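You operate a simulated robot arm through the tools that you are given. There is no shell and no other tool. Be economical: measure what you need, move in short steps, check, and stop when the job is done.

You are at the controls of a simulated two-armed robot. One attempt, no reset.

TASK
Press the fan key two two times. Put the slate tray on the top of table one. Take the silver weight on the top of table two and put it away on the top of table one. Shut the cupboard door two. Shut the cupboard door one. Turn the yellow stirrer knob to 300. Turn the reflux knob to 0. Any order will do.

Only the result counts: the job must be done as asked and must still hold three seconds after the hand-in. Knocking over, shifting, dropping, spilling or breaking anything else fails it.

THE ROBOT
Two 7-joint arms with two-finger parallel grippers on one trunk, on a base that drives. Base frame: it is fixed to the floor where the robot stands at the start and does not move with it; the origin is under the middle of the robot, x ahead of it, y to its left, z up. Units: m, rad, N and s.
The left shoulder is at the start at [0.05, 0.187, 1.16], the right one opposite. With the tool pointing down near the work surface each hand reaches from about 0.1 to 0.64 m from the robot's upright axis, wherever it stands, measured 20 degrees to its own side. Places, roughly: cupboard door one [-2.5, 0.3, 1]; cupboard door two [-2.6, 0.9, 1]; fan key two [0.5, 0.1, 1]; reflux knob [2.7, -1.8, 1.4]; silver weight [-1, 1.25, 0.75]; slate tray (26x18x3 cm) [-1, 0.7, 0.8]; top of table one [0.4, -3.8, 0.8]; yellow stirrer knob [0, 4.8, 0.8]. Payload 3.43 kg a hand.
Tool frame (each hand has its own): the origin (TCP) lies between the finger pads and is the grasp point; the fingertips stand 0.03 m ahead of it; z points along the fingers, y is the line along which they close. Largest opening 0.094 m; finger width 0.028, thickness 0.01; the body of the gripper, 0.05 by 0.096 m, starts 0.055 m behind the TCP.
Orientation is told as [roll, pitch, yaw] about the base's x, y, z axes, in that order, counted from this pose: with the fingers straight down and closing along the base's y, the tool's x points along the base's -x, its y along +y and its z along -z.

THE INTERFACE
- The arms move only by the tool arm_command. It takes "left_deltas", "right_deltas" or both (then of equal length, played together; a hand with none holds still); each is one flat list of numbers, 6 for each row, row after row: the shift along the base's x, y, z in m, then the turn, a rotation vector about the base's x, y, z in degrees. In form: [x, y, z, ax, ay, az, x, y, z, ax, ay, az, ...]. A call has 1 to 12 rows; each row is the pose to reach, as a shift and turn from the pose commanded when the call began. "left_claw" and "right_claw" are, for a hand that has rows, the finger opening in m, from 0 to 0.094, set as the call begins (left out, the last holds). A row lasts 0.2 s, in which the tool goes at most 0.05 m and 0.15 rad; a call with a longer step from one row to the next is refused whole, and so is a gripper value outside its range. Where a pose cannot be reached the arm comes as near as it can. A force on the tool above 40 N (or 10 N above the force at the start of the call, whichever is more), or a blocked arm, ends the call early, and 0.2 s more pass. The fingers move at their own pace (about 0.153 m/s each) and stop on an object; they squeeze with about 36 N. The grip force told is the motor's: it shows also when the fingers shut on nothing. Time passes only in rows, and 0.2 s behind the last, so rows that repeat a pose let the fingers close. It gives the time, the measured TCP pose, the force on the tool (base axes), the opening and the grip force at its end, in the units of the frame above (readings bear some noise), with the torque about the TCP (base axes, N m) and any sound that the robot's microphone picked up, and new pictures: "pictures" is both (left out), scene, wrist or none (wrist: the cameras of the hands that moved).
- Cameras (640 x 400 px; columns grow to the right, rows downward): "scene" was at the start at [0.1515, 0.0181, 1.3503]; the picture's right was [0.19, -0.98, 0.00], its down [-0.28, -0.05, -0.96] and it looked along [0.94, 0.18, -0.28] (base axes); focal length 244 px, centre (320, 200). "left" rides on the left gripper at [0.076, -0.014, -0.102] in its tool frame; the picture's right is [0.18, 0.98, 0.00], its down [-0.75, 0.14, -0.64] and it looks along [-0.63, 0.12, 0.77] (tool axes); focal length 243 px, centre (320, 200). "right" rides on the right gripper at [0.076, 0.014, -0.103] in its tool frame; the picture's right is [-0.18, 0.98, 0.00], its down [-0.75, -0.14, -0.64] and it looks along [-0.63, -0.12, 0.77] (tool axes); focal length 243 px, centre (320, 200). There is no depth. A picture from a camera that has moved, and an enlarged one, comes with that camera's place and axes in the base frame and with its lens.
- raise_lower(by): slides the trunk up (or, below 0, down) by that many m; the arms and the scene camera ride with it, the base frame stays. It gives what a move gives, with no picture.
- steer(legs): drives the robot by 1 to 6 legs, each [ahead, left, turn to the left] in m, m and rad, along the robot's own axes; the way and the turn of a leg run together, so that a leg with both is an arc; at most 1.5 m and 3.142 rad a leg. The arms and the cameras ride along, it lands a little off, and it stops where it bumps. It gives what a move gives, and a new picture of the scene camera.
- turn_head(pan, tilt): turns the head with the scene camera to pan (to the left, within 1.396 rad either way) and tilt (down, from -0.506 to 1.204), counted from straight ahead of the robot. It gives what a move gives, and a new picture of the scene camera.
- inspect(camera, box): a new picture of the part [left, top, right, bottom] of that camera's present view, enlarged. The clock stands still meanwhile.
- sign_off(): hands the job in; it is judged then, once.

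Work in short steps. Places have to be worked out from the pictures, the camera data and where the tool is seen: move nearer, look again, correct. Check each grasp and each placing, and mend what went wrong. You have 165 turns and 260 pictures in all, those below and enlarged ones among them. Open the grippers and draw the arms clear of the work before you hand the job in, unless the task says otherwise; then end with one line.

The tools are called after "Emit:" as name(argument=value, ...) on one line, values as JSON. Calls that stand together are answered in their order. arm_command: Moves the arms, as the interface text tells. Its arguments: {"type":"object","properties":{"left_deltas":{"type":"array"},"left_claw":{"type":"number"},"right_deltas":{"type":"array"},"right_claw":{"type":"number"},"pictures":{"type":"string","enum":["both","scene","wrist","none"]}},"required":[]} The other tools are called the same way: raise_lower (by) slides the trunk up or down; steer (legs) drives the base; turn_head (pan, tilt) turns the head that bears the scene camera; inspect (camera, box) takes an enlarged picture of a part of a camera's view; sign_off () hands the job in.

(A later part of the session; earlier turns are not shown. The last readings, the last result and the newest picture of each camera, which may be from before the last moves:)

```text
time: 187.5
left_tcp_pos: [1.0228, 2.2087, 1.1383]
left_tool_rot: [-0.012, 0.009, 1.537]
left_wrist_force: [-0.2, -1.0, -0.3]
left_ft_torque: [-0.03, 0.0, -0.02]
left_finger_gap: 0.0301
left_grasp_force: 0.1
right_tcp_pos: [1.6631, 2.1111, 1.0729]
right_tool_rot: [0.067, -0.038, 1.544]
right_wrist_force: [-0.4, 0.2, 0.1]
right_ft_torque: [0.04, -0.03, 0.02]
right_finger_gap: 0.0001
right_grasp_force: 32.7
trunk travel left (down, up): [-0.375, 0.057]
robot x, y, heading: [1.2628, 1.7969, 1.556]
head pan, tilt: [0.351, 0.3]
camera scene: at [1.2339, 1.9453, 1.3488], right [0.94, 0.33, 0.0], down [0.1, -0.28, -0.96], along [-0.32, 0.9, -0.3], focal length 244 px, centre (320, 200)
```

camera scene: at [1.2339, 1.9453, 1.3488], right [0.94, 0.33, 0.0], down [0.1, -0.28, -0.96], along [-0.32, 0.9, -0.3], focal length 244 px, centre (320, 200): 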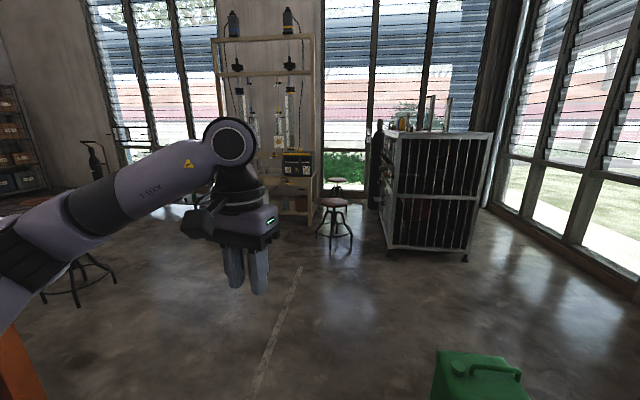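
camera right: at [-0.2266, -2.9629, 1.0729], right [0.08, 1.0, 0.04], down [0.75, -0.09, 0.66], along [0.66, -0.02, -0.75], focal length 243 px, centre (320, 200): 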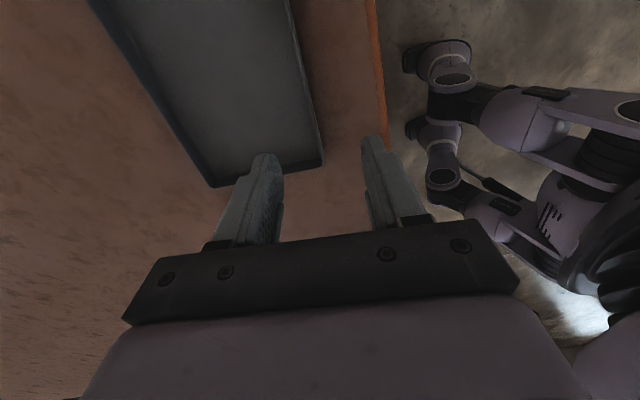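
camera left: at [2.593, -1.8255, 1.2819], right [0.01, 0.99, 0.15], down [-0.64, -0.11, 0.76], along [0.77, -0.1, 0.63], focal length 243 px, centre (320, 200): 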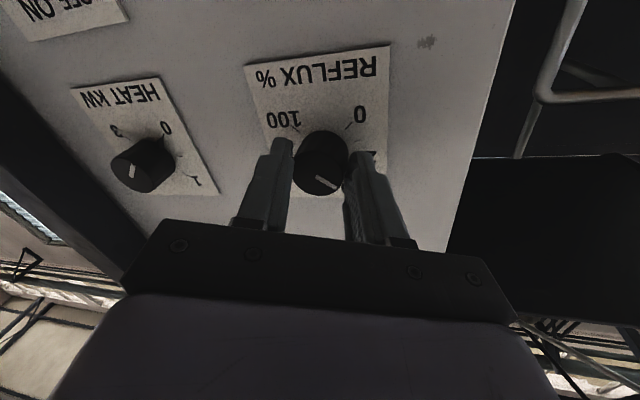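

Cans stand close on the right front, so I go diagonally left first, then ahead to y ≈ 3.3, and look at the wooden stand with the stirrers.

Emit:
steer(legs=[[0.35, 0.42, 0], [1.2, 0.2, 0], [0, 0.6, 0]])

Emit:
turn_head(pan=0, tilt=0.3)

```text
time: 199.5
left_tcp_pos: [-0.1712, 3.8192, 1.1374]
left_tool_rot: [-0.013, 0.007, 1.515]
left_wrist_force: [-0.4, 0.7, -0.2]
left_ft_torque: [-0.01, -0.03, 0.01]
left_finger_gap: 0.0301
left_grasp_force: 0.1
right_tcp_pos: [0.4665, 3.7093, 1.0724]
right_tool_rot: [0.065, -0.038, 1.521]
right_wrist_force: [-0.6, -0.3, 0.0]
right_ft_torque: [-0.02, 0.01, 0.01]
right_finger_gap: 0.0
right_grasp_force: 32.9
trunk travel left (down, up): [-0.375, 0.057]
robot x, y, heading: [0.0578, 3.4038, 1.536]
head pan, tilt: [0.351, 0.3]
camera scene: at [0.0327, 3.5513, 1.3488], right [0.95, 0.31, 0.0], down [0.09, -0.28, -0.96], along [-0.3, 0.91, -0.3], focal length 244 px, centre (320, 200)
```

scene: 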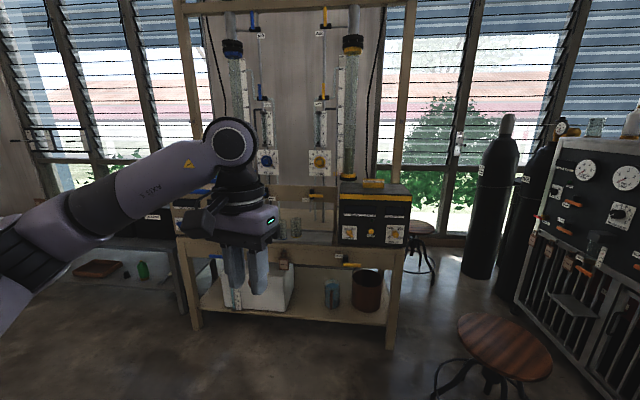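

```text
time: 200.4
left_tcp_pos: [-0.1725, 3.8194, 1.1366]
left_tool_rot: [-0.012, 0.006, 1.517]
left_wrist_force: [-0.1, 0.1, 0.0]
left_ft_torque: [0.0, 0.01, 0.0]
left_finger_gap: 0.0298
left_grasp_force: 0.0
right_tcp_pos: [0.466, 3.7083, 1.0731]
right_tool_rot: [0.067, -0.04, 1.52]
right_wrist_force: [-0.3, 0.0, 0.7]
right_ft_torque: [0.01, 0.01, 0.02]
right_finger_gap: 0.0
right_grasp_force: 33.3
trunk travel left (down, up): [-0.375, 0.057]
robot x, y, heading: [0.0591, 3.4059, 1.538]
head pan, tilt: [0.0, 0.3]
camera scene: at [0.0652, 3.5559, 1.3488], right [1.0, -0.03, 0.0], down [-0.01, -0.3, -0.96], along [0.03, 0.95, -0.3], focal length 244 px, centre (320, 200)
```

scene: 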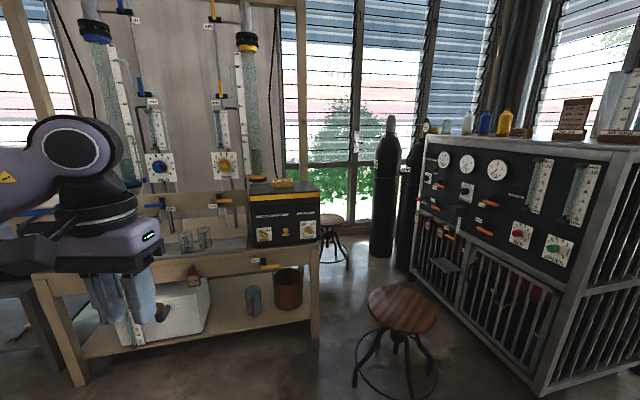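

The black box with yellow fittings is probably the stirrer unit. I enlarge it to find the yellow stirrer knob.

Emit:
inspect(camera="scene", box=[235, 170, 335, 250])

Emit:
inspect(camera="scene", box=[120, 130, 280, 270])

```text
5.00 times, centred on (285, 210) of scene
camera zoom: at [0.0652, 3.5559, 1.3488], right [1.0, -0.03, 0.0], down [-0.01, -0.3, -0.96], along [0.03, 0.95, -0.3], focal length 1222 px, centre (495, 150)
```

zoom: 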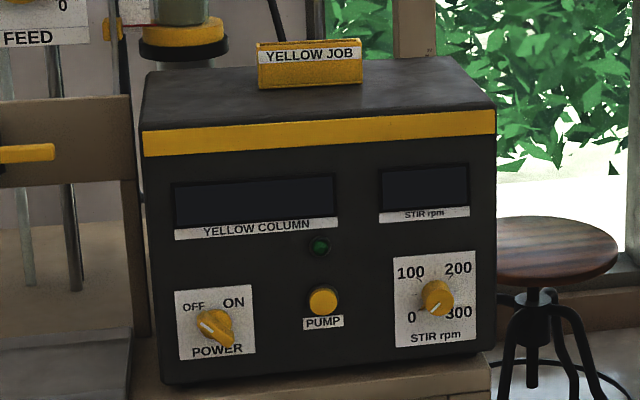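

```text
2.86 times, centred on (200, 200) of scene
camera zoom: at [0.0652, 3.5559, 1.3488], right [1.0, -0.03, 0.0], down [-0.01, -0.3, -0.96], along [0.03, 0.95, -0.3], focal length 698 px, centre (663, 200)
```

zoom: 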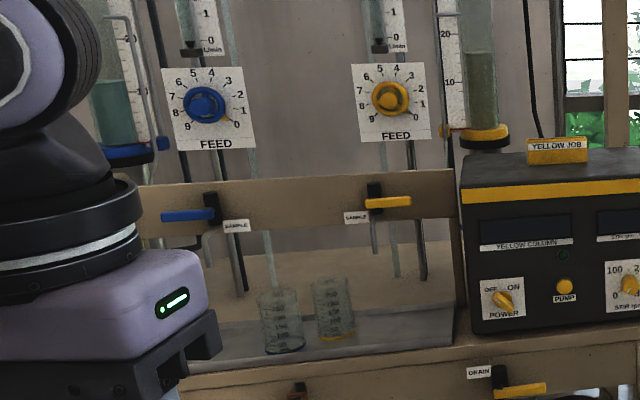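

The STIR rpm knob on the yellow box is at about (0.04, 4.8, 0.78), at 0 now; 300 is at lower right, 270° clockwise. The box is turned ~15°. I lower the trunk 0.24 m so the right arm can work level at that height.

Emit:
raise_lower(by=-0.24)

Emit:
arm_command(left_deltas=[0, -0.02, 0.04, 0, 0, 0, 0, -0.04, 0.08, 0, 0, 0, 0, -0.06, 0.12, 0, 0, 0, 0, -0.08, 0.15, 0, 0, 0], pictures="none")

Emit:
steer(legs=[[0, 0.12, 0.29], [0.35, 0, 0]])

```text
time: 202.9
left_tcp_pos: [-0.1728, 3.8199, 0.897]
left_tool_rot: [-0.012, 0.006, 1.516]
left_wrist_force: [1.0, -0.2, 0.4]
left_ft_torque: [0.03, -0.03, -0.01]
left_finger_gap: 0.0304
left_grasp_force: 0.1
right_tcp_pos: [0.4652, 3.7078, 0.8322]
right_tool_rot: [0.066, -0.038, 1.522]
right_wrist_force: [0.1, 0.4, -0.5]
right_ft_torque: [0.01, 0.01, 0.05]
right_finger_gap: 0.0
right_grasp_force: 32.6
trunk travel left (down, up): [-0.135, 0.297]
robot x, y, heading: [0.0555, 3.4018, 1.54]
head pan, tilt: [0.0, 0.3]
```

```text
time: 203.9
left_tcp_pos: [-0.1753, 3.7383, 1.0474]
left_tool_rot: [-0.011, 0.009, 1.517]
left_wrist_force: [0.5, 0.3, -0.3]
left_ft_torque: [0.01, 0.0, 0.03]
left_finger_gap: 0.03
left_grasp_force: 0.0
right_tcp_pos: [0.4662, 3.7074, 0.832]
right_tool_rot: [0.068, -0.039, 1.522]
right_wrist_force: [0.4, -0.4, 0.0]
right_ft_torque: [0.02, -0.01, 0.0]
right_finger_gap: 0.0
right_grasp_force: 32.8
trunk travel left (down, up): [-0.135, 0.297]
robot x, y, heading: [0.0573, 3.3999, 1.537]
head pan, tilt: [0.0, 0.3]
```

```text
time: 207.1
left_tcp_pos: [-0.4716, 3.9804, 1.048]
left_tool_rot: [-0.011, 0.006, 1.813]
left_wrist_force: [0.3, 0.0, -0.2]
left_ft_torque: [-0.03, 0.01, 0.01]
left_finger_gap: 0.0301
left_grasp_force: 0.1
right_tcp_pos: [0.1502, 4.1381, 0.8312]
right_tool_rot: [0.066, -0.035, 1.819]
right_wrist_force: [0.3, -0.1, 0.3]
right_ft_torque: [-0.01, 0.0, 0.0]
right_finger_gap: 0.0
right_grasp_force: 33.4
trunk travel left (down, up): [-0.135, 0.297]
robot x, y, heading: [-0.1478, 3.7273, 1.84]
head pan, tilt: [0.0, 0.3]
camera scene: at [-0.1885, 3.8753, 1.1088], right [0.97, 0.26, 0.0], down [0.08, -0.29, -0.96], along [-0.25, 0.92, -0.3], focal length 244 px, centre (320, 200)
```

scene: 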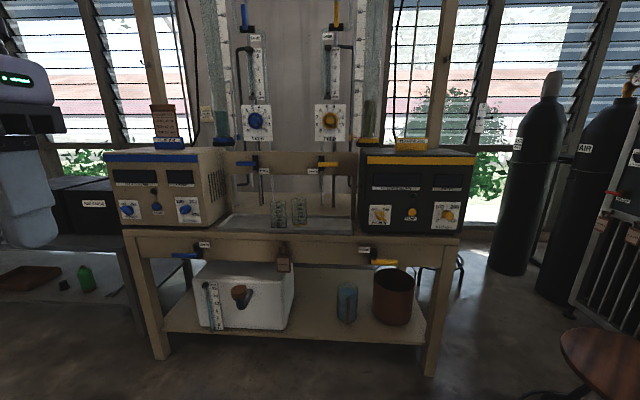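

The stand is square to me now. Triangulating, the STIR knob is at (0.040, 4.773, 0.797). I swing the right hand to point along the box normal at that height.

Emit:
arm_command(right_deltas=[-0.014, 0.01, -0.003, 7.9, 2.18, 0, -0.028, 0.02, -0.006, 15.8, 4.36, 0, -0.042, 0.031, -0.009, 23.7, 6.5, 0, -0.056, 0.041, -0.012, 31.6, 8.7, 0, -0.07, 0.052, -0.015, 39.5, 10.9, 0, -0.084, 0.062, -0.018, 47.4, 13.1, 0, -0.098, 0.073, -0.021, 55.3, 15.3, 0, -0.112, 0.083, -0.024, 63.2, 17.4, 0, -0.126, 0.094, -0.027, 71, 19.6, 0, -0.14, 0.104, -0.03, 79, 21.8, 0, -0.153, 0.114, -0.034, 86.8, 23.9, 0], right_claw=0.06)

```text
time: 209.5
left_tcp_pos: [-0.472, 3.9795, 1.0463]
left_tool_rot: [-0.013, 0.007, 1.813]
left_wrist_force: [0.1, -0.7, 0.6]
left_ft_torque: [0.02, -0.02, 0.0]
left_finger_gap: 0.0298
left_grasp_force: 0.0
right_tcp_pos: [0.0423, 4.2632, 0.7985]
right_tool_rot: [2.591, -1.513, -0.715]
right_wrist_force: [-0.5, 0.8, -1.1]
right_ft_torque: [0.0, 0.05, 0.0]
right_finger_gap: 0.0599
right_grasp_force: 0.1
right hand out of reach, approached as far as the arm can: row 9, 10, 11
trunk travel left (down, up): [-0.135, 0.297]
robot x, y, heading: [-0.15, 3.7296, 1.83]
head pan, tilt: [0.0, 0.3]
camera scene: at [-0.1885, 3.8753, 1.1088], right [0.97, 0.26, 0.0], down [0.08, -0.29, -0.96], along [-0.25, 0.92, -0.3], focal length 244 px, centre (320, 200)
camera right: at [0.0555, 4.1643, 0.7184], right [-0.93, -0.3, 0.21], down [0.36, -0.6, 0.72], along [-0.09, 0.74, 0.66], focal length 243 px, centre (320, 200)
```

scene: 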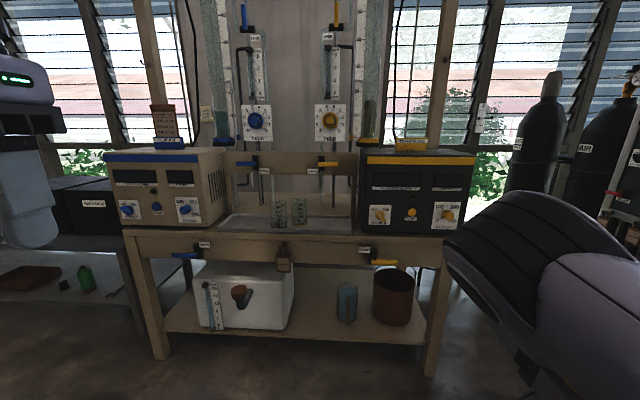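
right: 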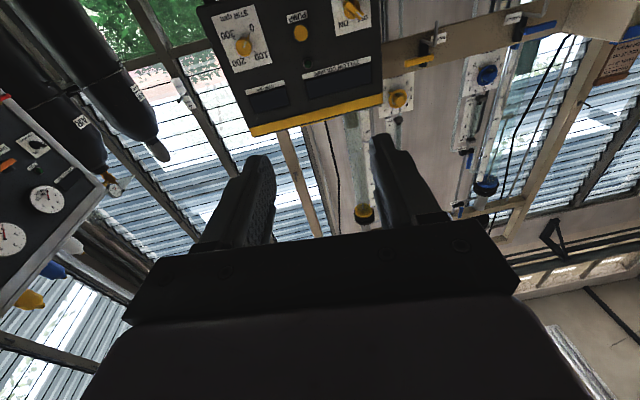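

Wrist view agrees: knob ≈ (0.042, 4.773, 0.79). I drive ahead 0.38 m and 0.136 m right so that the tips stop about 8 cm short.

Emit:
steer(legs=[[0, 0.0, 0.0], [0.38, -0.136, 0]])

Emit:
inspect(camera="right", box=[160, 0, 480, 200])

```text
time: 212.3
left_tcp_pos: [-0.4405, 4.3826, 1.048]
left_tool_rot: [-0.011, 0.007, 1.816]
left_wrist_force: [-0.2, 1.1, 0.2]
left_ft_torque: [-0.03, 0.02, -0.04]
left_finger_gap: 0.03
left_grasp_force: 0.0
right_tcp_pos: [0.0733, 4.6663, 0.7958]
right_tool_rot: [2.498, -1.523, -0.616]
right_wrist_force: [-0.2, -0.4, 0.4]
right_ft_torque: [-0.01, -0.02, -0.02]
right_finger_gap: 0.0598
right_grasp_force: 0.0
trunk travel left (down, up): [-0.135, 0.297]
robot x, y, heading: [-0.1183, 4.1296, 1.832]
head pan, tilt: [0.0, 0.3]
camera scene: at [-0.1561, 4.2786, 1.1088], right [0.96, 0.26, 0.0], down [0.08, -0.29, -0.96], along [-0.25, 0.92, -0.3], focal length 244 px, centre (320, 200)
```

scene: 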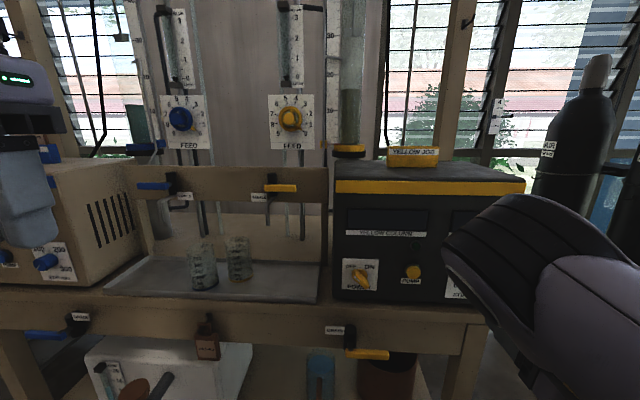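

```text
2.00 times, centred on (320, 100) of right
camera zoom: at [0.088, 4.5665, 0.7157], right [-0.93, -0.31, 0.21], down [0.36, -0.59, 0.72], along [-0.1, 0.75, 0.66], focal length 485 px, centre (320, 400)
```

zoom: 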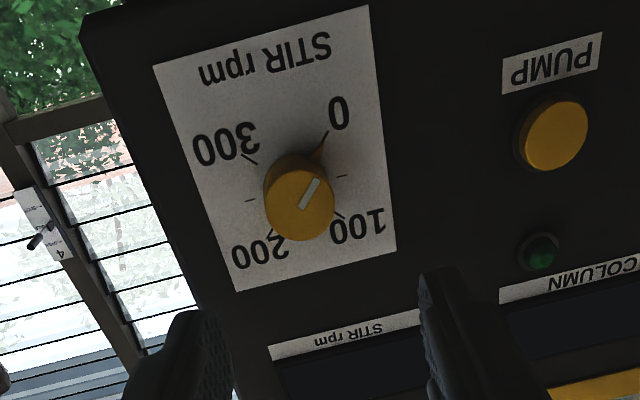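

Cap ≈ (0.047, 4.755, 0.784); bench top is ~7 cm below and barely protrudes, so rolling is safe. I straighten the tool and align it, then roll it counter-clockwise 68° ahead of the turn.

Emit:
arm_command(right_deltas=[-0.001, 0, -0.012, -2.6, -0.7, -2.6], right_claw=0.05, pictures="none")

Emit:
arm_command(right_deltas=[0, 0, 0, 2.2, -8.2, 0, 0, 0, 0, 4.4, -16.4, 0, 0, 0, 0, 6.6, -24.6, 0, 0, 0, 0, 8.8, -32.8, 0, 0, 0, 0, 11, -41, 0, 0, 0, 0, 13.2, -49.2, 0, 0, 0, 0, 15.4, -57.4, 0, 0, 0, 0, 17.6, -65.6, 0])

```text
time: 212.7
left_tcp_pos: [-0.44, 4.3834, 1.0477]
left_tool_rot: [-0.011, 0.007, 1.815]
left_wrist_force: [0.2, 0.2, 1.2]
left_ft_torque: [0.01, -0.03, 0.0]
left_finger_gap: 0.0299
left_grasp_force: 0.1
right_tcp_pos: [0.0868, 4.6677, 0.7838]
right_tool_rot: [1.469, -1.529, 0.343]
right_wrist_force: [0.0, 1.0, -0.1]
right_ft_torque: [-0.01, 0.02, -0.03]
right_finger_gap: 0.0501
right_grasp_force: 0.1
right hand out of reach, approached as far as the arm can: row 1
trunk travel left (down, up): [-0.135, 0.297]
robot x, y, heading: [-0.117, 4.1291, 1.84]
head pan, tilt: [0.0, 0.3]
```

```text
time: 214.5
left_tcp_pos: [-0.4399, 4.3823, 1.0479]
left_tool_rot: [-0.012, 0.007, 1.817]
left_wrist_force: [-0.1, 0.2, -0.5]
left_ft_torque: [-0.02, -0.02, 0.01]
left_finger_gap: 0.0299
left_grasp_force: 0.0
right_tcp_pos: [0.1732, 4.6722, 0.7878]
right_tool_rot: [-1.569, -0.415, -2.894]
right_wrist_force: [0.5, 0.5, -0.2]
right_ft_torque: [-0.02, 0.01, -0.02]
right_finger_gap: 0.05
right_grasp_force: 0.1
right hand out of reach, approached as far as the arm can: row 5, 6, 7, 8
trunk travel left (down, up): [-0.135, 0.297]
robot x, y, heading: [-0.1125, 4.1364, 1.837]
head pan, tilt: [0.0, 0.3]
camera scene: at [-0.1561, 4.2786, 1.1088], right [0.96, 0.26, 0.0], down [0.08, -0.29, -0.96], along [-0.25, 0.92, -0.3], focal length 244 px, centre (320, 200)
camera right: at [0.2595, 4.5883, 0.7438], right [-0.55, -0.14, -0.83], down [-0.46, -0.78, 0.43], along [-0.7, 0.61, 0.36], focal length 243 px, centre (320, 200)
```

scene: 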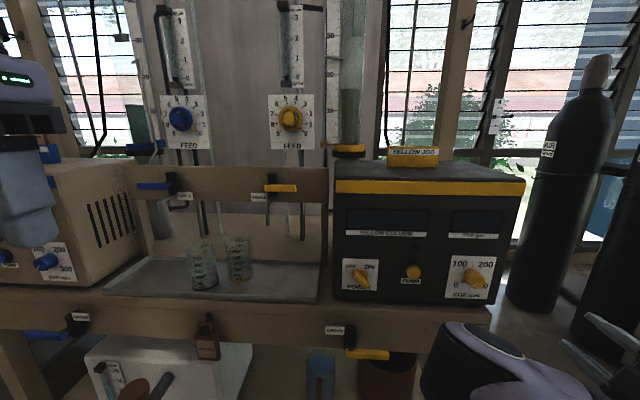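
right: 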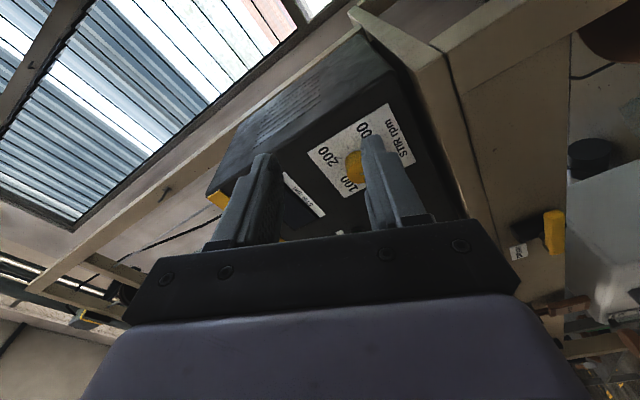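

The hand is too close to the body to hold that roll (it drifted sideways). I back the base 0.13 m so that the arm works further out, then reset the hand.

Emit:
steer(legs=[[-0.14, 0, 0]])

Emit:
arm_command(right_deltas=[0, 0, 0, 0, 0, 0, 0, 0.0, 0, 0, 0, 0], pictures="none")

```text
time: 215.8
left_tcp_pos: [-0.4032, 4.2453, 1.0479]
left_tool_rot: [-0.011, 0.007, 1.82]
left_wrist_force: [0.3, 0.7, -0.4]
left_ft_torque: [0.0, -0.01, 0.0]
left_finger_gap: 0.0299
left_grasp_force: 0.0
right_tcp_pos: [0.2079, 4.5369, 0.7857]
right_tool_rot: [-1.564, -0.413, -2.894]
right_wrist_force: [-0.6, -0.6, 0.4]
right_ft_torque: [-0.01, 0.05, 0.01]
right_finger_gap: 0.0499
right_grasp_force: 0.1
trunk travel left (down, up): [-0.135, 0.297]
robot x, y, heading: [-0.08, 3.9963, 1.843]
head pan, tilt: [0.0, 0.3]
camera scene: at [-0.1195, 4.1435, 1.1088], right [0.96, 0.27, 0.0], down [0.08, -0.28, -0.96], along [-0.25, 0.92, -0.3], focal length 244 px, centre (320, 200)
```

scene: 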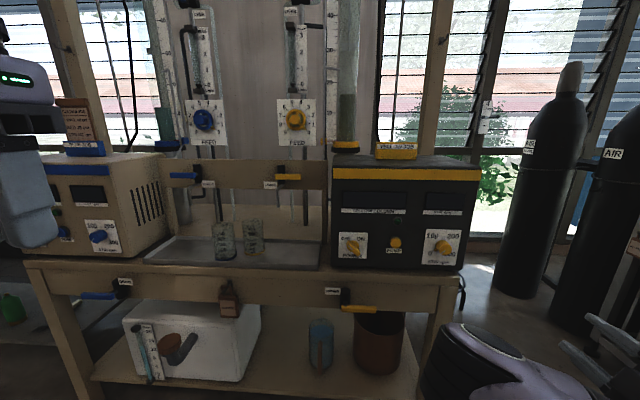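

```text
time: 216.4
left_tcp_pos: [-0.4034, 4.2468, 1.0484]
left_tool_rot: [-0.011, 0.006, 1.821]
left_wrist_force: [0.1, -1.2, -0.9]
left_ft_torque: [0.02, 0.01, 0.04]
left_finger_gap: 0.0298
left_grasp_force: 0.1
right_tcp_pos: [0.2082, 4.5381, 0.786]
right_tool_rot: [-1.564, -0.412, -2.895]
right_wrist_force: [0.3, 0.0, 0.4]
right_ft_torque: [-0.03, -0.01, 0.04]
right_finger_gap: 0.0498
right_grasp_force: 0.1
trunk travel left (down, up): [-0.135, 0.297]
robot x, y, heading: [-0.0766, 3.9938, 1.842]
head pan, tilt: [0.0, 0.3]
```

Orientation is right now (pointing along the normal, rolled 66°). I move the hand onto the knob's axis, 8 cm short of the cap.

Emit:
arm_command(right_deltas=[-0.033, 0.028, 0, 0, 0, 0, -0.066, 0.056, 0, 0, 0, 0, -0.099, 0.084, -0.001, 0, 0, 0, -0.132, 0.111, -0.002, 0, 0, 0], pictures="wrist")

```text
time: 217.4
left_tcp_pos: [-0.4037, 4.2463, 1.0475]
left_tool_rot: [-0.013, 0.007, 1.82]
left_wrist_force: [-0.2, 0.4, 0.2]
left_ft_torque: [-0.04, -0.03, -0.01]
left_finger_gap: 0.03
left_grasp_force: 0.0
right_tcp_pos: [0.1563, 4.7015, 0.7768]
right_tool_rot: [-1.565, -0.412, -2.904]
right_wrist_force: [0.2, 0.5, -0.4]
right_ft_torque: [0.01, -0.01, 0.02]
right_finger_gap: 0.05
right_grasp_force: 0.1
right hand out of reach, approached as far as the arm can: row 1, 2, 3, 4
trunk travel left (down, up): [-0.135, 0.297]
robot x, y, heading: [-0.0811, 3.9956, 1.844]
head pan, tilt: [0.0, 0.3]
camera right: at [0.2437, 4.6177, 0.7341], right [-0.55, -0.14, -0.83], down [-0.46, -0.77, 0.43], along [-0.7, 0.62, 0.36], focal length 243 px, centre (320, 200)
```

right: 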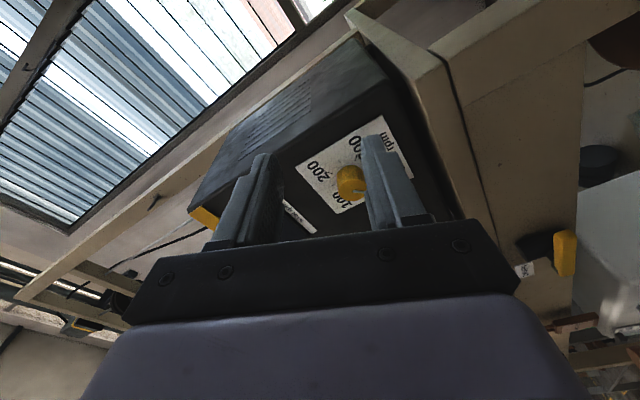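

At this roll the arm can't get further left. I pull back and unroll to level; I will use the clockwise side of the range instead.

Emit:
arm_command(right_deltas=[0.015, -0.05, 0.005, 0, 0, 0, 0.01, -0.05, 0.005, -2.2, 8.2, 0, 0.0, -0.05, 0.005, -4.4, 16.4, 0, -0.01, -0.05, 0.005, -6.6, 24.6, 0, -0.02, -0.05, 0.005, -8.8, 32.8, 0, -0.03, -0.05, 0.005, -11, 41, 0, -0.04, -0.05, 0.005, -13.2, 49.2, 0, -0.05, -0.05, 0.005, -15.4, 57.4, 0, -0.06, -0.05, 0.005, -17.6, 65.6, 0], pictures="wrist")

```text
refused: row 1 steps farther than a row can; nothing moved
```

Emit:
arm_command(right_deltas=[0.01, -0.04, 0.005, 0, 0, 0, 0.01, -0.05, 0.005, -2.2, 8.2, 0, 0.0, -0.05, 0.005, -4.4, 16.4, 0, -0.01, -0.05, 0.005, -6.6, 24.6, 0, -0.02, -0.05, 0.005, -8.8, 32.8, 0, -0.03, -0.05, 0.005, -11, 41, 0, -0.04, -0.05, 0.005, -13.2, 49.2, 0, -0.05, -0.05, 0.005, -15.4, 57.4, 0, -0.06, -0.05, 0.005, -17.6, 65.6, 0], pictures="wrist")

```text
time: 219.4
left_tcp_pos: [-0.4035, 4.2464, 1.0479]
left_tool_rot: [-0.012, 0.008, 1.819]
left_wrist_force: [0.1, -0.4, 0.6]
left_ft_torque: [0.02, 0.01, -0.04]
left_finger_gap: 0.03
left_grasp_force: 0.0
right_tcp_pos: [0.0996, 4.6481, 0.7787]
right_tool_rot: [0.982, -1.53, 0.83]
right_wrist_force: [-0.3, 0.2, 0.3]
right_ft_torque: [0.01, -0.01, -0.01]
right_finger_gap: 0.05
right_grasp_force: 0.1
right hand out of reach, approached as far as the arm can: row 1, 2
trunk travel left (down, up): [-0.135, 0.297]
robot x, y, heading: [-0.0803, 3.9963, 1.843]
head pan, tilt: [0.0, 0.3]
camera right: at [0.1086, 4.543, 0.7053], right [-0.95, -0.23, 0.22], down [0.31, -0.57, 0.76], along [-0.05, 0.79, 0.61], focal length 243 px, centre (320, 200)
```

right: 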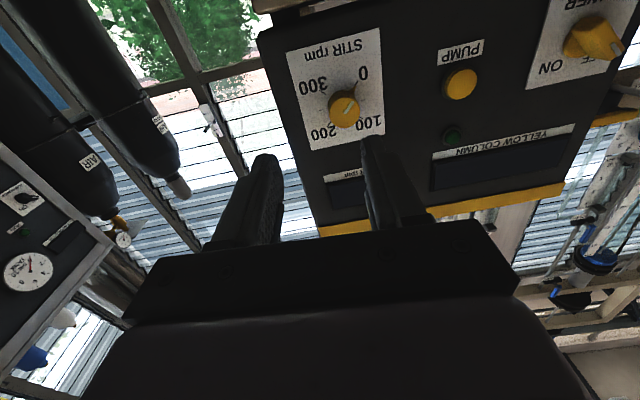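

Level again and in reach. I now shift onto the axis and try rolling clockwise 68° to learn the range on that side.

Emit:
arm_command(right_deltas=[-0.004, 0, 0.002, -2.2, 8.2, 0, -0.008, 0, 0.004, -4.4, 16.4, 0, -0.012, 0, 0.005, -6.6, 24.6, 0, -0.016, 0, 0.005, -8.8, 32.8, 0, -0.02, 0, 0.005, -11, 41, 0, -0.024, 0, 0.005, -13.2, 49.2, 0, -0.024, 0, 0.005, -15.4, 57.4, 0, -0.024, 0, 0.005, -17.6, 65.6, 0], pictures="wrist")

```text
time: 221.2
left_tcp_pos: [-0.4019, 4.2466, 1.0466]
left_tool_rot: [-0.014, 0.008, 1.821]
left_wrist_force: [-0.4, -0.4, -0.1]
left_ft_torque: [0.0, 0.01, -0.01]
left_finger_gap: 0.03
left_grasp_force: 0.0
right_tcp_pos: [0.0784, 4.6474, 0.7826]
right_tool_rot: [1.558, -0.346, 0.252]
right_wrist_force: [0.5, -0.2, -0.3]
right_ft_torque: [-0.03, 0.01, 0.02]
right_finger_gap: 0.05
right_grasp_force: 0.0
trunk travel left (down, up): [-0.135, 0.297]
robot x, y, heading: [-0.0829, 3.9967, 1.84]
head pan, tilt: [0.0, 0.3]
camera right: at [0.0292, 4.5302, 0.7716], right [-0.16, -0.03, 0.99], down [0.89, -0.44, 0.13], along [0.43, 0.9, 0.09], focal length 243 px, centre (320, 200)
```

right: 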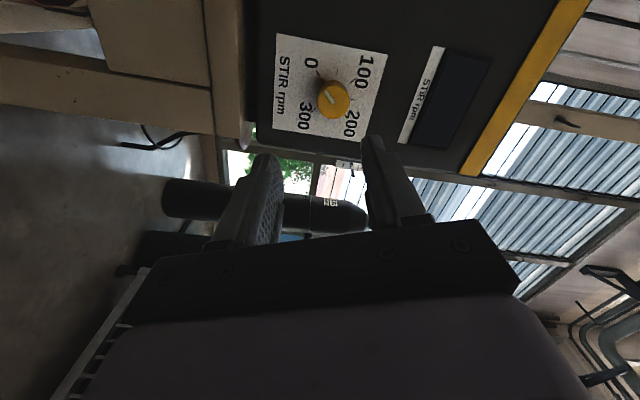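

Clockwise side is in reach. I probe another 60° to see how far a stroke may run.

Emit:
arm_command(right_deltas=[-0.004, 0, 0.004, -2.2, 8.2, 0, -0.004, 0, 0.004, -4.4, 16.4, 0, -0.004, 0, 0.004, -6.6, 24.6, 0, -0.004, 0, 0.004, -8.8, 32.8, 0, -0.004, 0, 0.004, -11, 41, 0, -0.004, 0, 0.004, -13.2, 49.2, 0, -0.004, 0, 0.004, -15.4, 57.4, 0, -0.004, 0, 0.004, -17.6, 65.6, 0], pictures="wrist")

```text
time: 223.0
left_tcp_pos: [-0.4033, 4.2476, 1.0462]
left_tool_rot: [-0.013, 0.007, 1.82]
left_wrist_force: [0.5, 0.6, 0.6]
left_ft_torque: [0.01, 0.0, -0.01]
left_finger_gap: 0.03
left_grasp_force: 0.1
right_tcp_pos: [0.0758, 4.6495, 0.7907]
right_tool_rot: [1.58, 0.842, 0.249]
right_wrist_force: [-0.8, -0.1, 1.2]
right_ft_torque: [-0.02, 0.0, -0.01]
right_finger_gap: 0.05
right_grasp_force: 0.1
trunk travel left (down, up): [-0.135, 0.297]
robot x, y, heading: [-0.0784, 3.9974, 1.842]
head pan, tilt: [0.0, 0.3]
camera right: at [0.0613, 4.5407, 0.8556], right [0.83, 0.2, 0.52], down [0.54, -0.52, -0.66], along [0.14, 0.83, -0.54], focal length 243 px, centre (320, 200)
```

right: 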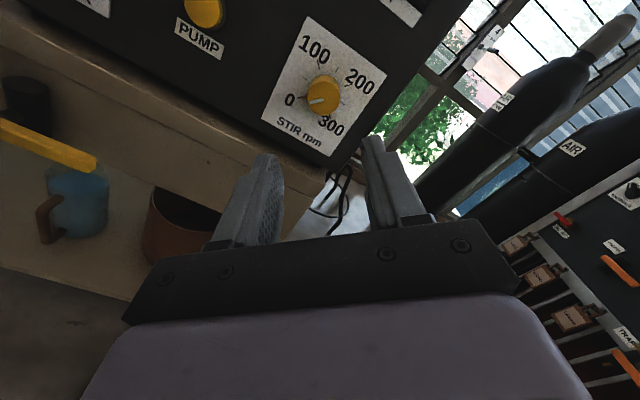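

Rolls up to +136° are fine, and the two views fix the knob cap at (0.042, 4.79, 0.796). I roll back to level for the first stroke, then trim position.

Emit:
arm_command(right_deltas=[0.004, 0, 0.005, 2.2, -8.2, 0, 0.004, 0, 0.005, 4.4, -16.4, 0, 0.004, 0, 0.005, 6.6, -24.6, 0, 0.004, 0, 0.005, 8.8, -32.8, 0, 0.004, 0, 0.005, 11, -41, 0, 0.004, 0, 0.005, 13.2, -49.2, 0, 0.004, 0, 0.005, 15.4, -57.4, 0, 0.004, 0, 0.005, 17.6, -65.6, 0, 0.004, 0, 0.005, 19.8, -73.8, 0, 0.004, 0, 0.005, 22, -82, 0, 0.004, 0, 0.005, 24.2, -90.2, 0, 0.004, 0, 0.005, 26.4, -98.4, 0], pictures="none")

Emit:
arm_command(right_deltas=[-0.008, 0.03, 0, 2.2, -8.2, 0, -0.016, 0.06, 0, 4.4, -16.4, 0, -0.021, 0.08, 0, 6.6, -24.6, 0, -0.024, 0.09, 0, 8.8, -32.8, 0], pictures="wrist")

```text
time: 225.6
left_tcp_pos: [-0.4024, 4.2471, 1.0478]
left_tool_rot: [-0.012, 0.008, 1.821]
left_wrist_force: [-0.7, 0.9, 0.2]
left_ft_torque: [0.0, -0.02, 0.01]
left_finger_gap: 0.0301
left_grasp_force: 0.2
right_tcp_pos: [0.0792, 4.6479, 0.7919]
right_tool_rot: [1.541, -0.939, 0.266]
right_wrist_force: [0.5, 1.1, -0.9]
right_ft_torque: [-0.02, 0.0, 0.0]
right_finger_gap: 0.0498
right_grasp_force: 0.0
trunk travel left (down, up): [-0.135, 0.297]
robot x, y, heading: [-0.0787, 3.997, 1.839]
head pan, tilt: [0.0, 0.3]
```

```text
time: 226.6
left_tcp_pos: [-0.4043, 4.2475, 1.0479]
left_tool_rot: [-0.012, 0.008, 1.821]
left_wrist_force: [-0.8, -0.8, -0.7]
left_ft_torque: [-0.01, -0.02, -0.04]
left_finger_gap: 0.03
left_grasp_force: 0.2
right_tcp_pos: [0.0487, 4.7393, 0.7988]
right_tool_rot: [1.243, -1.54, 0.576]
right_wrist_force: [-0.3, 0.2, -0.4]
right_ft_torque: [0.0, 0.03, 0.0]
right_finger_gap: 0.0501
right_grasp_force: 0.2
trunk travel left (down, up): [-0.135, 0.297]
robot x, y, heading: [-0.0796, 3.9986, 1.841]
head pan, tilt: [0.0, 0.3]
camera right: at [0.0583, 4.635, 0.7239], right [-0.95, -0.24, 0.21], down [0.31, -0.57, 0.76], along [-0.06, 0.78, 0.62], focal length 243 px, centre (320, 200)
```

right: 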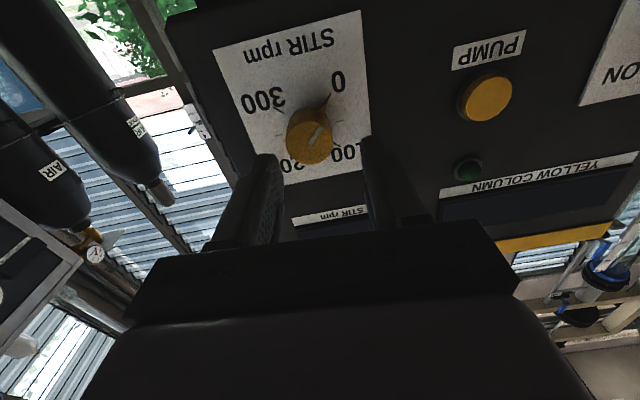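

The knob is centred; tips are ~2 cm short of the cap. I advance 3.8 cm and close.

Emit:
arm_command(right_deltas=[-0.005, 0.019, -0.001, 0, 0, 0, -0.0095, 0.0367, -0.002, 0, 0, 0], pictures="none")

Emit:
arm_command(right_deltas=[0, 0, 0, 0, 0, 0, 0, 0, 0, 0, 0, 0, 0, 0, 0, 0, 0, 0], right_claw=0, pictures="wrist")

```text
time: 227.2
left_tcp_pos: [-0.4032, 4.2474, 1.048]
left_tool_rot: [-0.014, 0.007, 1.819]
left_wrist_force: [-0.5, 0.4, 0.6]
left_ft_torque: [0.0, 0.02, 0.02]
left_finger_gap: 0.0299
left_grasp_force: 0.2
right_tcp_pos: [0.0384, 4.7757, 0.7965]
right_tool_rot: [1.183, -1.539, 0.642]
right_wrist_force: [3.5, 1.9, 0.4]
right_ft_torque: [0.03, -0.04, -0.05]
right_finger_gap: 0.0515
right_grasp_force: 1.4
trunk travel left (down, up): [-0.135, 0.297]
robot x, y, heading: [-0.0782, 3.9951, 1.843]
head pan, tilt: [0.0, 0.3]
```

```text
time: 228.0
left_tcp_pos: [-0.4012, 4.2487, 1.0468]
left_tool_rot: [-0.008, 0.009, 1.82]
left_wrist_force: [0.5, 0.4, 0.2]
left_ft_torque: [-0.02, -0.01, 0.0]
left_finger_gap: 0.0297
left_grasp_force: 0.0
right_tcp_pos: [0.047, 4.7749, 0.7952]
right_tool_rot: [1.086, -1.535, 0.723]
right_wrist_force: [31.8, 17.0, 2.4]
right_ft_torque: [0.32, 0.08, -1.24]
right_finger_gap: 0.0321
right_grasp_force: 44.8
trunk travel left (down, up): [-0.135, 0.297]
robot x, y, heading: [-0.0814, 3.9937, 1.837]
head pan, tilt: [0.0, 0.3]
camera right: at [0.0542, 4.6717, 0.7202], right [-0.95, -0.23, 0.22], down [0.31, -0.57, 0.76], along [-0.05, 0.79, 0.61], focal length 243 px, centre (320, 200)
```

right: 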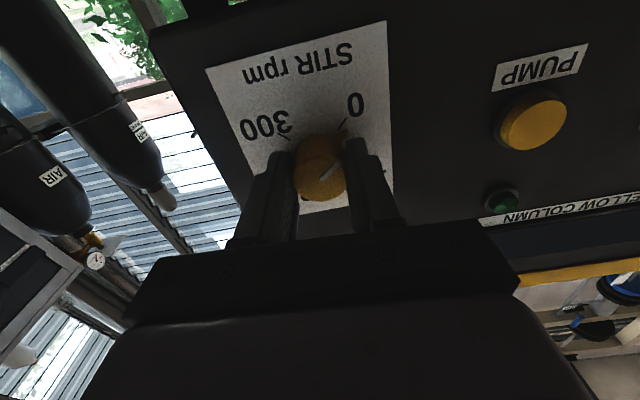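

Gripped, but with 36 N of side load toward +x: the knob is about 9 mm right of my commanded axis. I shift that much to relieve it.

Emit:
arm_command(right_deltas=[0.005, 0.001, 0, 0, 0, 0, 0.009, 0.002, 0, 0, 0, 0], pictures="none")

```text
time: 228.6
left_tcp_pos: [-0.4039, 4.2453, 1.0479]
left_tool_rot: [-0.012, 0.007, 1.821]
left_wrist_force: [-0.7, 0.4, 0.4]
left_ft_torque: [-0.02, 0.0, 0.01]
left_finger_gap: 0.0298
left_grasp_force: 0.1
right_tcp_pos: [0.0462, 4.7765, 0.7943]
right_tool_rot: [1.079, -1.538, 0.746]
right_wrist_force: [9.5, -9.1, 1.0]
right_ft_torque: [-0.72, -0.11, -1.59]
right_finger_gap: 0.0323
right_grasp_force: 45.0
trunk travel left (down, up): [-0.135, 0.297]
robot x, y, heading: [-0.0824, 3.9966, 1.843]
head pan, tilt: [0.0, 0.3]
```

Load is down to 13 N. I start the clockwise stroke, 66° first.

Emit:
arm_command(right_deltas=[0.001, 0, 0, -2.2, 8.2, 0, 0.001, 0, 0, -4.4, 16.4, 0, 0.001, 0, 0, -6.6, 24.6, 0, 0.001, 0, 0, -8.8, 32.8, 0, 0.001, 0, 0, -11, 41, 0, 0.001, 0, 0, -13.2, 49.2, 0, 0.001, 0, 0, -15.4, 57.4, 0, 0.001, 0, 0, -17.6, 65.6, 0], pictures="wrist")

```text
time: 230.4
left_tcp_pos: [-0.4018, 4.2455, 1.0479]
left_tool_rot: [-0.012, 0.005, 1.82]
left_wrist_force: [-0.8, -0.1, 0.2]
left_ft_torque: [-0.01, -0.01, -0.01]
left_finger_gap: 0.0301
left_grasp_force: 0.0
right_tcp_pos: [0.0469, 4.7781, 0.7945]
right_tool_rot: [1.565, -0.352, 0.269]
right_wrist_force: [5.8, -27.2, -6.4]
right_ft_torque: [-0.88, -0.21, -1.01]
right_finger_gap: 0.0318
right_grasp_force: 44.7
trunk travel left (down, up): [-0.135, 0.297]
robot x, y, heading: [-0.0783, 3.9995, 1.844]
head pan, tilt: [0.0, 0.3]
camera right: at [-0.0007, 4.6586, 0.782], right [-0.16, -0.04, 0.99], down [0.9, -0.42, 0.13], along [0.41, 0.91, 0.1], focal length 243 px, centre (320, 200)
```

right: 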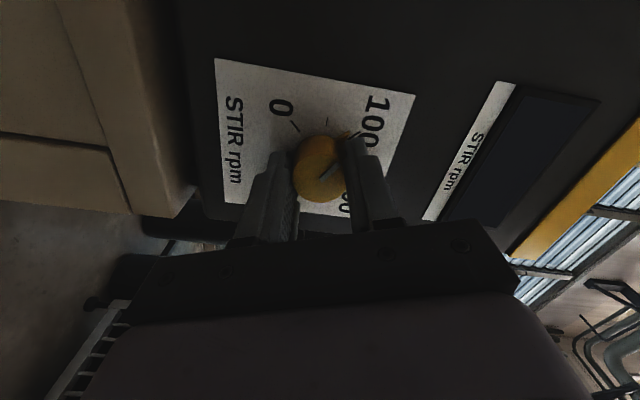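

It turns (pointer nears 100). There is a 27 N axial push, so I ease back 4 mm while turning another 66°.

Emit:
arm_command(right_deltas=[0.001, -0.004, 0, -2.2, 8.2, 0, 0.001, -0.004, 0, -4.4, 16.4, 0, 0.001, -0.004, 0, -6.6, 24.6, 0, 0.001, -0.004, 0, -8.8, 32.8, 0, 0.001, -0.004, 0, -11, 41, 0, 0.001, -0.004, 0, -13.2, 49.2, 0, 0.001, -0.004, 0, -15.4, 57.4, 0, 0.001, -0.004, 0, -17.6, 65.6, 0], pictures="wrist")

```text
time: 232.2
left_tcp_pos: [-0.4042, 4.2476, 1.0467]
left_tool_rot: [-0.014, 0.009, 1.819]
left_wrist_force: [0.4, -0.4, -0.1]
left_ft_torque: [0.0, -0.02, 0.03]
left_finger_gap: 0.03
left_grasp_force: 0.1
right_tcp_pos: [0.0465, 4.7734, 0.7963]
right_tool_rot: [1.586, 0.831, 0.278]
right_wrist_force: [-2.6, 27.8, 4.6]
right_ft_torque: [1.3, 0.25, -0.16]
right_finger_gap: 0.0321
right_grasp_force: 45.3
trunk travel left (down, up): [-0.135, 0.297]
robot x, y, heading: [-0.079, 3.9943, 1.84]
head pan, tilt: [0.0, 0.3]
camera right: at [0.034, 4.6637, 0.8602], right [0.82, 0.22, 0.53], down [0.56, -0.51, -0.66], along [0.12, 0.83, -0.54], focal length 243 px, centre (320, 200)
```

right: 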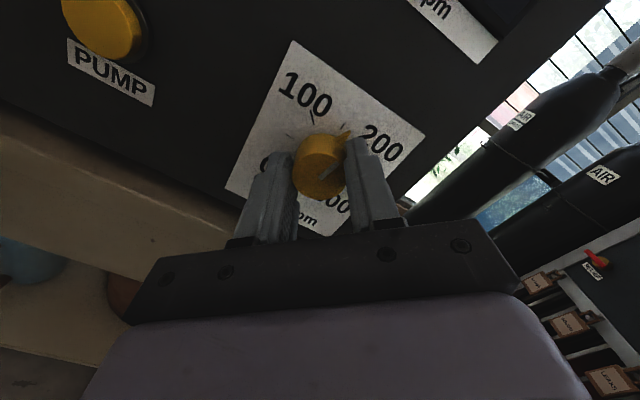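

Pointer is around 150. I release, back the hand out, and look at the dial.

Emit:
arm_command(right_deltas=[0, 0, 0, 0, 0, 0, 0, 0, 0, 0, 0, 0], right_claw=0.054, pictures="none")

Emit:
arm_command(right_deltas=[0.0065, -0.024, 0, 0, 0, 0, 0.016, -0.058, 0, 0, 0, 0], pictures="none")

Emit:
inspect(camera="right", box=[220, 40, 460, 190])

```text
time: 232.8
left_tcp_pos: [-0.4036, 4.2461, 1.0471]
left_tool_rot: [-0.014, 0.009, 1.822]
left_wrist_force: [-0.1, -0.3, -0.3]
left_ft_torque: [-0.04, 0.01, -0.01]
left_finger_gap: 0.0299
left_grasp_force: 0.1
right_tcp_pos: [0.0471, 4.7719, 0.7951]
right_tool_rot: [1.584, 0.829, 0.274]
right_wrist_force: [0.2, -0.6, 0.7]
right_ft_torque: [0.0, -0.05, -0.05]
right_finger_gap: 0.0538
right_grasp_force: 0.0
trunk travel left (down, up): [-0.135, 0.297]
robot x, y, heading: [-0.0798, 3.9934, 1.844]
head pan, tilt: [0.0, 0.3]
```

```text
time: 233.4
left_tcp_pos: [-0.4033, 4.2458, 1.0479]
left_tool_rot: [-0.011, 0.007, 1.822]
left_wrist_force: [0.5, 0.4, 0.2]
left_ft_torque: [0.0, 0.01, -0.03]
left_finger_gap: 0.0299
left_grasp_force: 0.0
right_tcp_pos: [0.067, 4.7131, 0.7899]
right_tool_rot: [1.576, 0.828, 0.261]
right_wrist_force: [-0.3, 0.3, -0.2]
right_ft_torque: [0.02, -0.01, -0.02]
right_finger_gap: 0.0542
right_grasp_force: 0.1
trunk travel left (down, up): [-0.135, 0.297]
robot x, y, heading: [-0.0812, 3.9941, 1.844]
head pan, tilt: [0.0, 0.3]
```

```text
2.67 times, centred on (340, 115) of right
camera zoom: at [0.0539, 4.6042, 0.8552], right [0.82, 0.21, 0.53], down [0.55, -0.52, -0.65], along [0.13, 0.83, -0.54], focal length 647 px, centre (267, 427)
```

zoom: 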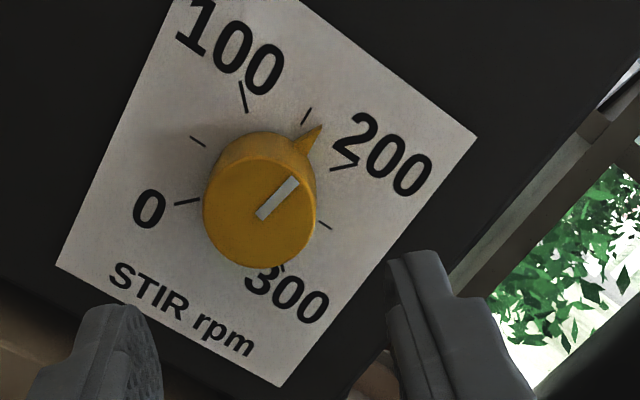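

It reads ~165, so about 121° remain. I roll the hand back 121° off the knob, and then approach again.

Emit:
arm_command(right_deltas=[0, 0, 0.002, 2.2, -8.2, 0, 0, 0, 0.003, 4.4, -16.4, 0, 0, 0, 0.003, 6.6, -24.6, 0, 0, 0, 0.003, 8.8, -32.8, 0, 0, 0, 0.003, 11, -41, 0, 0, 0, 0.003, 13.2, -49.2, 0, 0, 0, 0.003, 15.4, -57.4, 0, 0, 0, 0.003, 17.6, -65.6, 0, 0, 0, 0.003, 19.8, -73.8, 0, 0, 0, 0.003, 22, -82, 0, 0, 0, 0.003, 24.2, -90.2, 0, 0, 0, 0.003, 26.4, -98.4, 0], pictures="none")

Emit:
arm_command(right_deltas=[0, 0, 0, 2.2, -8.2, 0, 0, 0, 0, 4.4, -16.4, 0, 0, 0, 0, 4.95, -18.4, 0], pictures="wrist")

```text
time: 236.0
left_tcp_pos: [-0.4028, 4.2471, 1.0472]
left_tool_rot: [-0.012, 0.006, 1.819]
left_wrist_force: [0.2, 0.7, 0.2]
left_ft_torque: [0.04, -0.03, -0.01]
left_finger_gap: 0.0301
left_grasp_force: 0.1
right_tcp_pos: [0.0664, 4.7156, 0.7962]
right_tool_rot: [1.549, -0.946, 0.272]
right_wrist_force: [-0.7, -0.4, 0.1]
right_ft_torque: [-0.04, 0.0, -0.02]
right_finger_gap: 0.0541
right_grasp_force: 0.0
trunk travel left (down, up): [-0.135, 0.297]
robot x, y, heading: [-0.083, 3.9972, 1.84]
head pan, tilt: [0.0, 0.3]
```

```text
time: 236.8
left_tcp_pos: [-0.4034, 4.2479, 1.0479]
left_tool_rot: [-0.012, 0.007, 1.82]
left_wrist_force: [0.0, 0.1, -1.2]
left_ft_torque: [-0.03, -0.03, 0.02]
left_finger_gap: 0.0301
left_grasp_force: 0.0
right_tcp_pos: [0.0677, 4.7161, 0.7964]
right_tool_rot: [1.527, -1.28, 0.293]
right_wrist_force: [-0.7, -0.3, 0.1]
right_ft_torque: [-0.01, -0.03, -0.02]
right_finger_gap: 0.0541
right_grasp_force: 0.0
trunk travel left (down, up): [-0.135, 0.297]
robot x, y, heading: [-0.0844, 3.9967, 1.845]
head pan, tilt: [0.0, 0.3]
camera right: at [0.0586, 4.6076, 0.7285], right [-0.86, -0.22, 0.46], down [0.5, -0.53, 0.69], along [0.09, 0.82, 0.56], focal length 243 px, centre (320, 200)
```

right: 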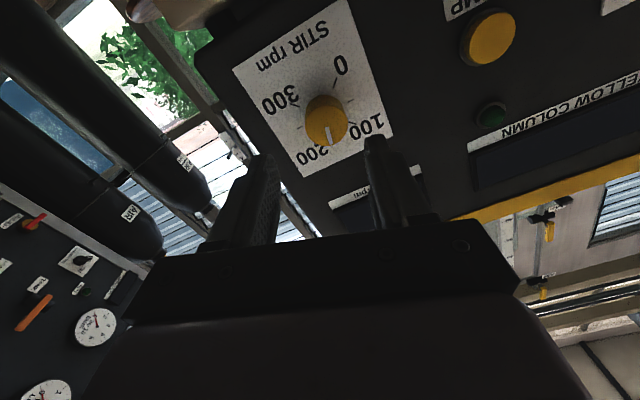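

The knob is 4 mm to the left of the axis here; I correct while advancing 6 cm, then close.

Emit:
arm_command(right_deltas=[-0.01, 0.025, 0, 0, 0, 0, -0.02, 0.057, 0, 0, 0, 0], pictures="none")

Emit:
arm_command(right_deltas=[0, 0, 0, 0, 0, 0, 0, 0, 0, 0, 0, 0, 0, 0, 0, 0, 0, 0], right_claw=0, pictures="wrist")

```text
time: 237.4
left_tcp_pos: [-0.4034, 4.2462, 1.0479]
left_tool_rot: [-0.013, 0.007, 1.821]
left_wrist_force: [-1.0, 0.8, 0.7]
left_ft_torque: [0.0, -0.04, 0.04]
left_finger_gap: 0.0299
left_grasp_force: 0.0
right_tcp_pos: [0.0427, 4.7753, 0.7945]
right_tool_rot: [1.53, -1.281, 0.303]
right_wrist_force: [-0.5, 0.1, 0.4]
right_ft_torque: [0.03, 0.01, 0.01]
right_finger_gap: 0.0541
right_grasp_force: 0.1
trunk travel left (down, up): [-0.135, 0.297]
robot x, y, heading: [-0.0805, 3.9964, 1.844]
head pan, tilt: [0.0, 0.3]
```

```text
time: 238.2
left_tcp_pos: [-0.4017, 4.2465, 1.0478]
left_tool_rot: [-0.01, 0.006, 1.821]
left_wrist_force: [-0.5, -0.7, 0.3]
left_ft_torque: [0.02, 0.0, -0.03]
left_finger_gap: 0.03
left_grasp_force: 0.1
right_tcp_pos: [0.0457, 4.7749, 0.7941]
right_tool_rot: [1.521, -1.282, 0.305]
right_wrist_force: [15.3, 8.4, 0.1]
right_ft_torque: [-0.1, 0.02, -1.31]
right_finger_gap: 0.0322
right_grasp_force: 44.9
trunk travel left (down, up): [-0.135, 0.297]
robot x, y, heading: [-0.0764, 3.9974, 1.841]
head pan, tilt: [0.0, 0.3]
camera right: at [0.0383, 4.6661, 0.7253], right [-0.86, -0.22, 0.46], down [0.5, -0.52, 0.69], along [0.09, 0.82, 0.56], focal length 243 px, centre (320, 200)
```

right: 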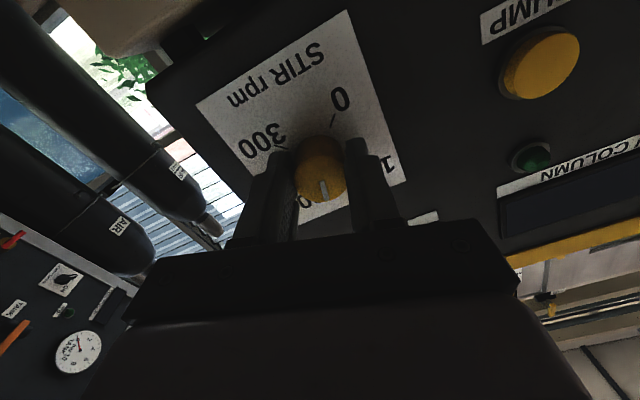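

Gripped. I ease 3 mm toward +x and turn clockwise 102°.

Emit:
arm_command(right_deltas=[0.003, 0, 0, -2.2, 8.2, 0, 0.003, 0, 0, -4.4, 16.4, 0, 0.003, 0, 0, -6.6, 24.6, 0, 0.003, 0, 0, -8.8, 32.8, 0, 0.003, 0, 0, -11, 41, 0, 0.003, -0.001, 0, -13.2, 49.2, 0, 0.003, -0.001, 0, -15.4, 57.4, 0, 0.003, -0.001, 0, -17.6, 65.6, 0, 0.003, -0.001, 0, -19.8, 73.8, 0, 0.003, -0.001, 0, -22, 82, 0, 0.003, -0.001, 0, -24.2, 90.2, 0, 0.003, -0.001, 0, -26.4, 98.4, 0], pictures="none")

Emit:
inspect(camera="right", box=[220, 60, 440, 220])

```text
time: 240.8
left_tcp_pos: [-0.4039, 4.2493, 1.0472]
left_tool_rot: [-0.01, 0.01, 1.82]
left_wrist_force: [0.1, -0.3, -0.6]
left_ft_torque: [0.03, 0.0, 0.0]
left_finger_gap: 0.0301
left_grasp_force: 0.2
right_tcp_pos: [0.0461, 4.7723, 0.7953]
right_tool_rot: [1.577, 0.502, 0.269]
right_wrist_force: [-0.2, 21.6, -12.0]
right_ft_torque: [0.99, 0.19, 0.31]
right_finger_gap: 0.0317
right_grasp_force: 44.9
trunk travel left (down, up): [-0.135, 0.297]
robot x, y, heading: [-0.0819, 3.9977, 1.836]
head pan, tilt: [0.0, 0.3]
```

```text
2.50 times, centred on (330, 140) of right
camera zoom: at [0.0147, 4.6582, 0.8443], right [0.61, 0.16, 0.77], down [0.74, -0.46, -0.49], along [0.28, 0.87, -0.4], focal length 606 px, centre (295, 350)
```

zoom: 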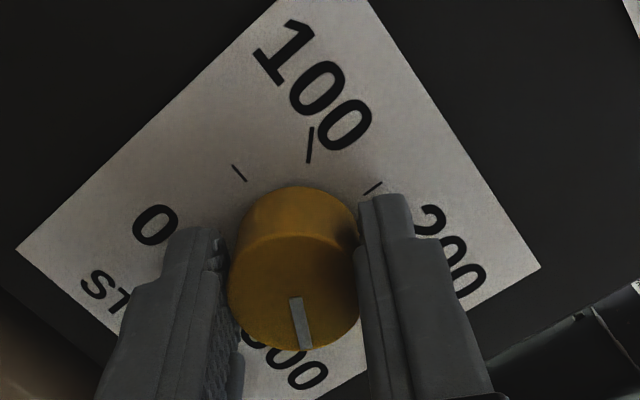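

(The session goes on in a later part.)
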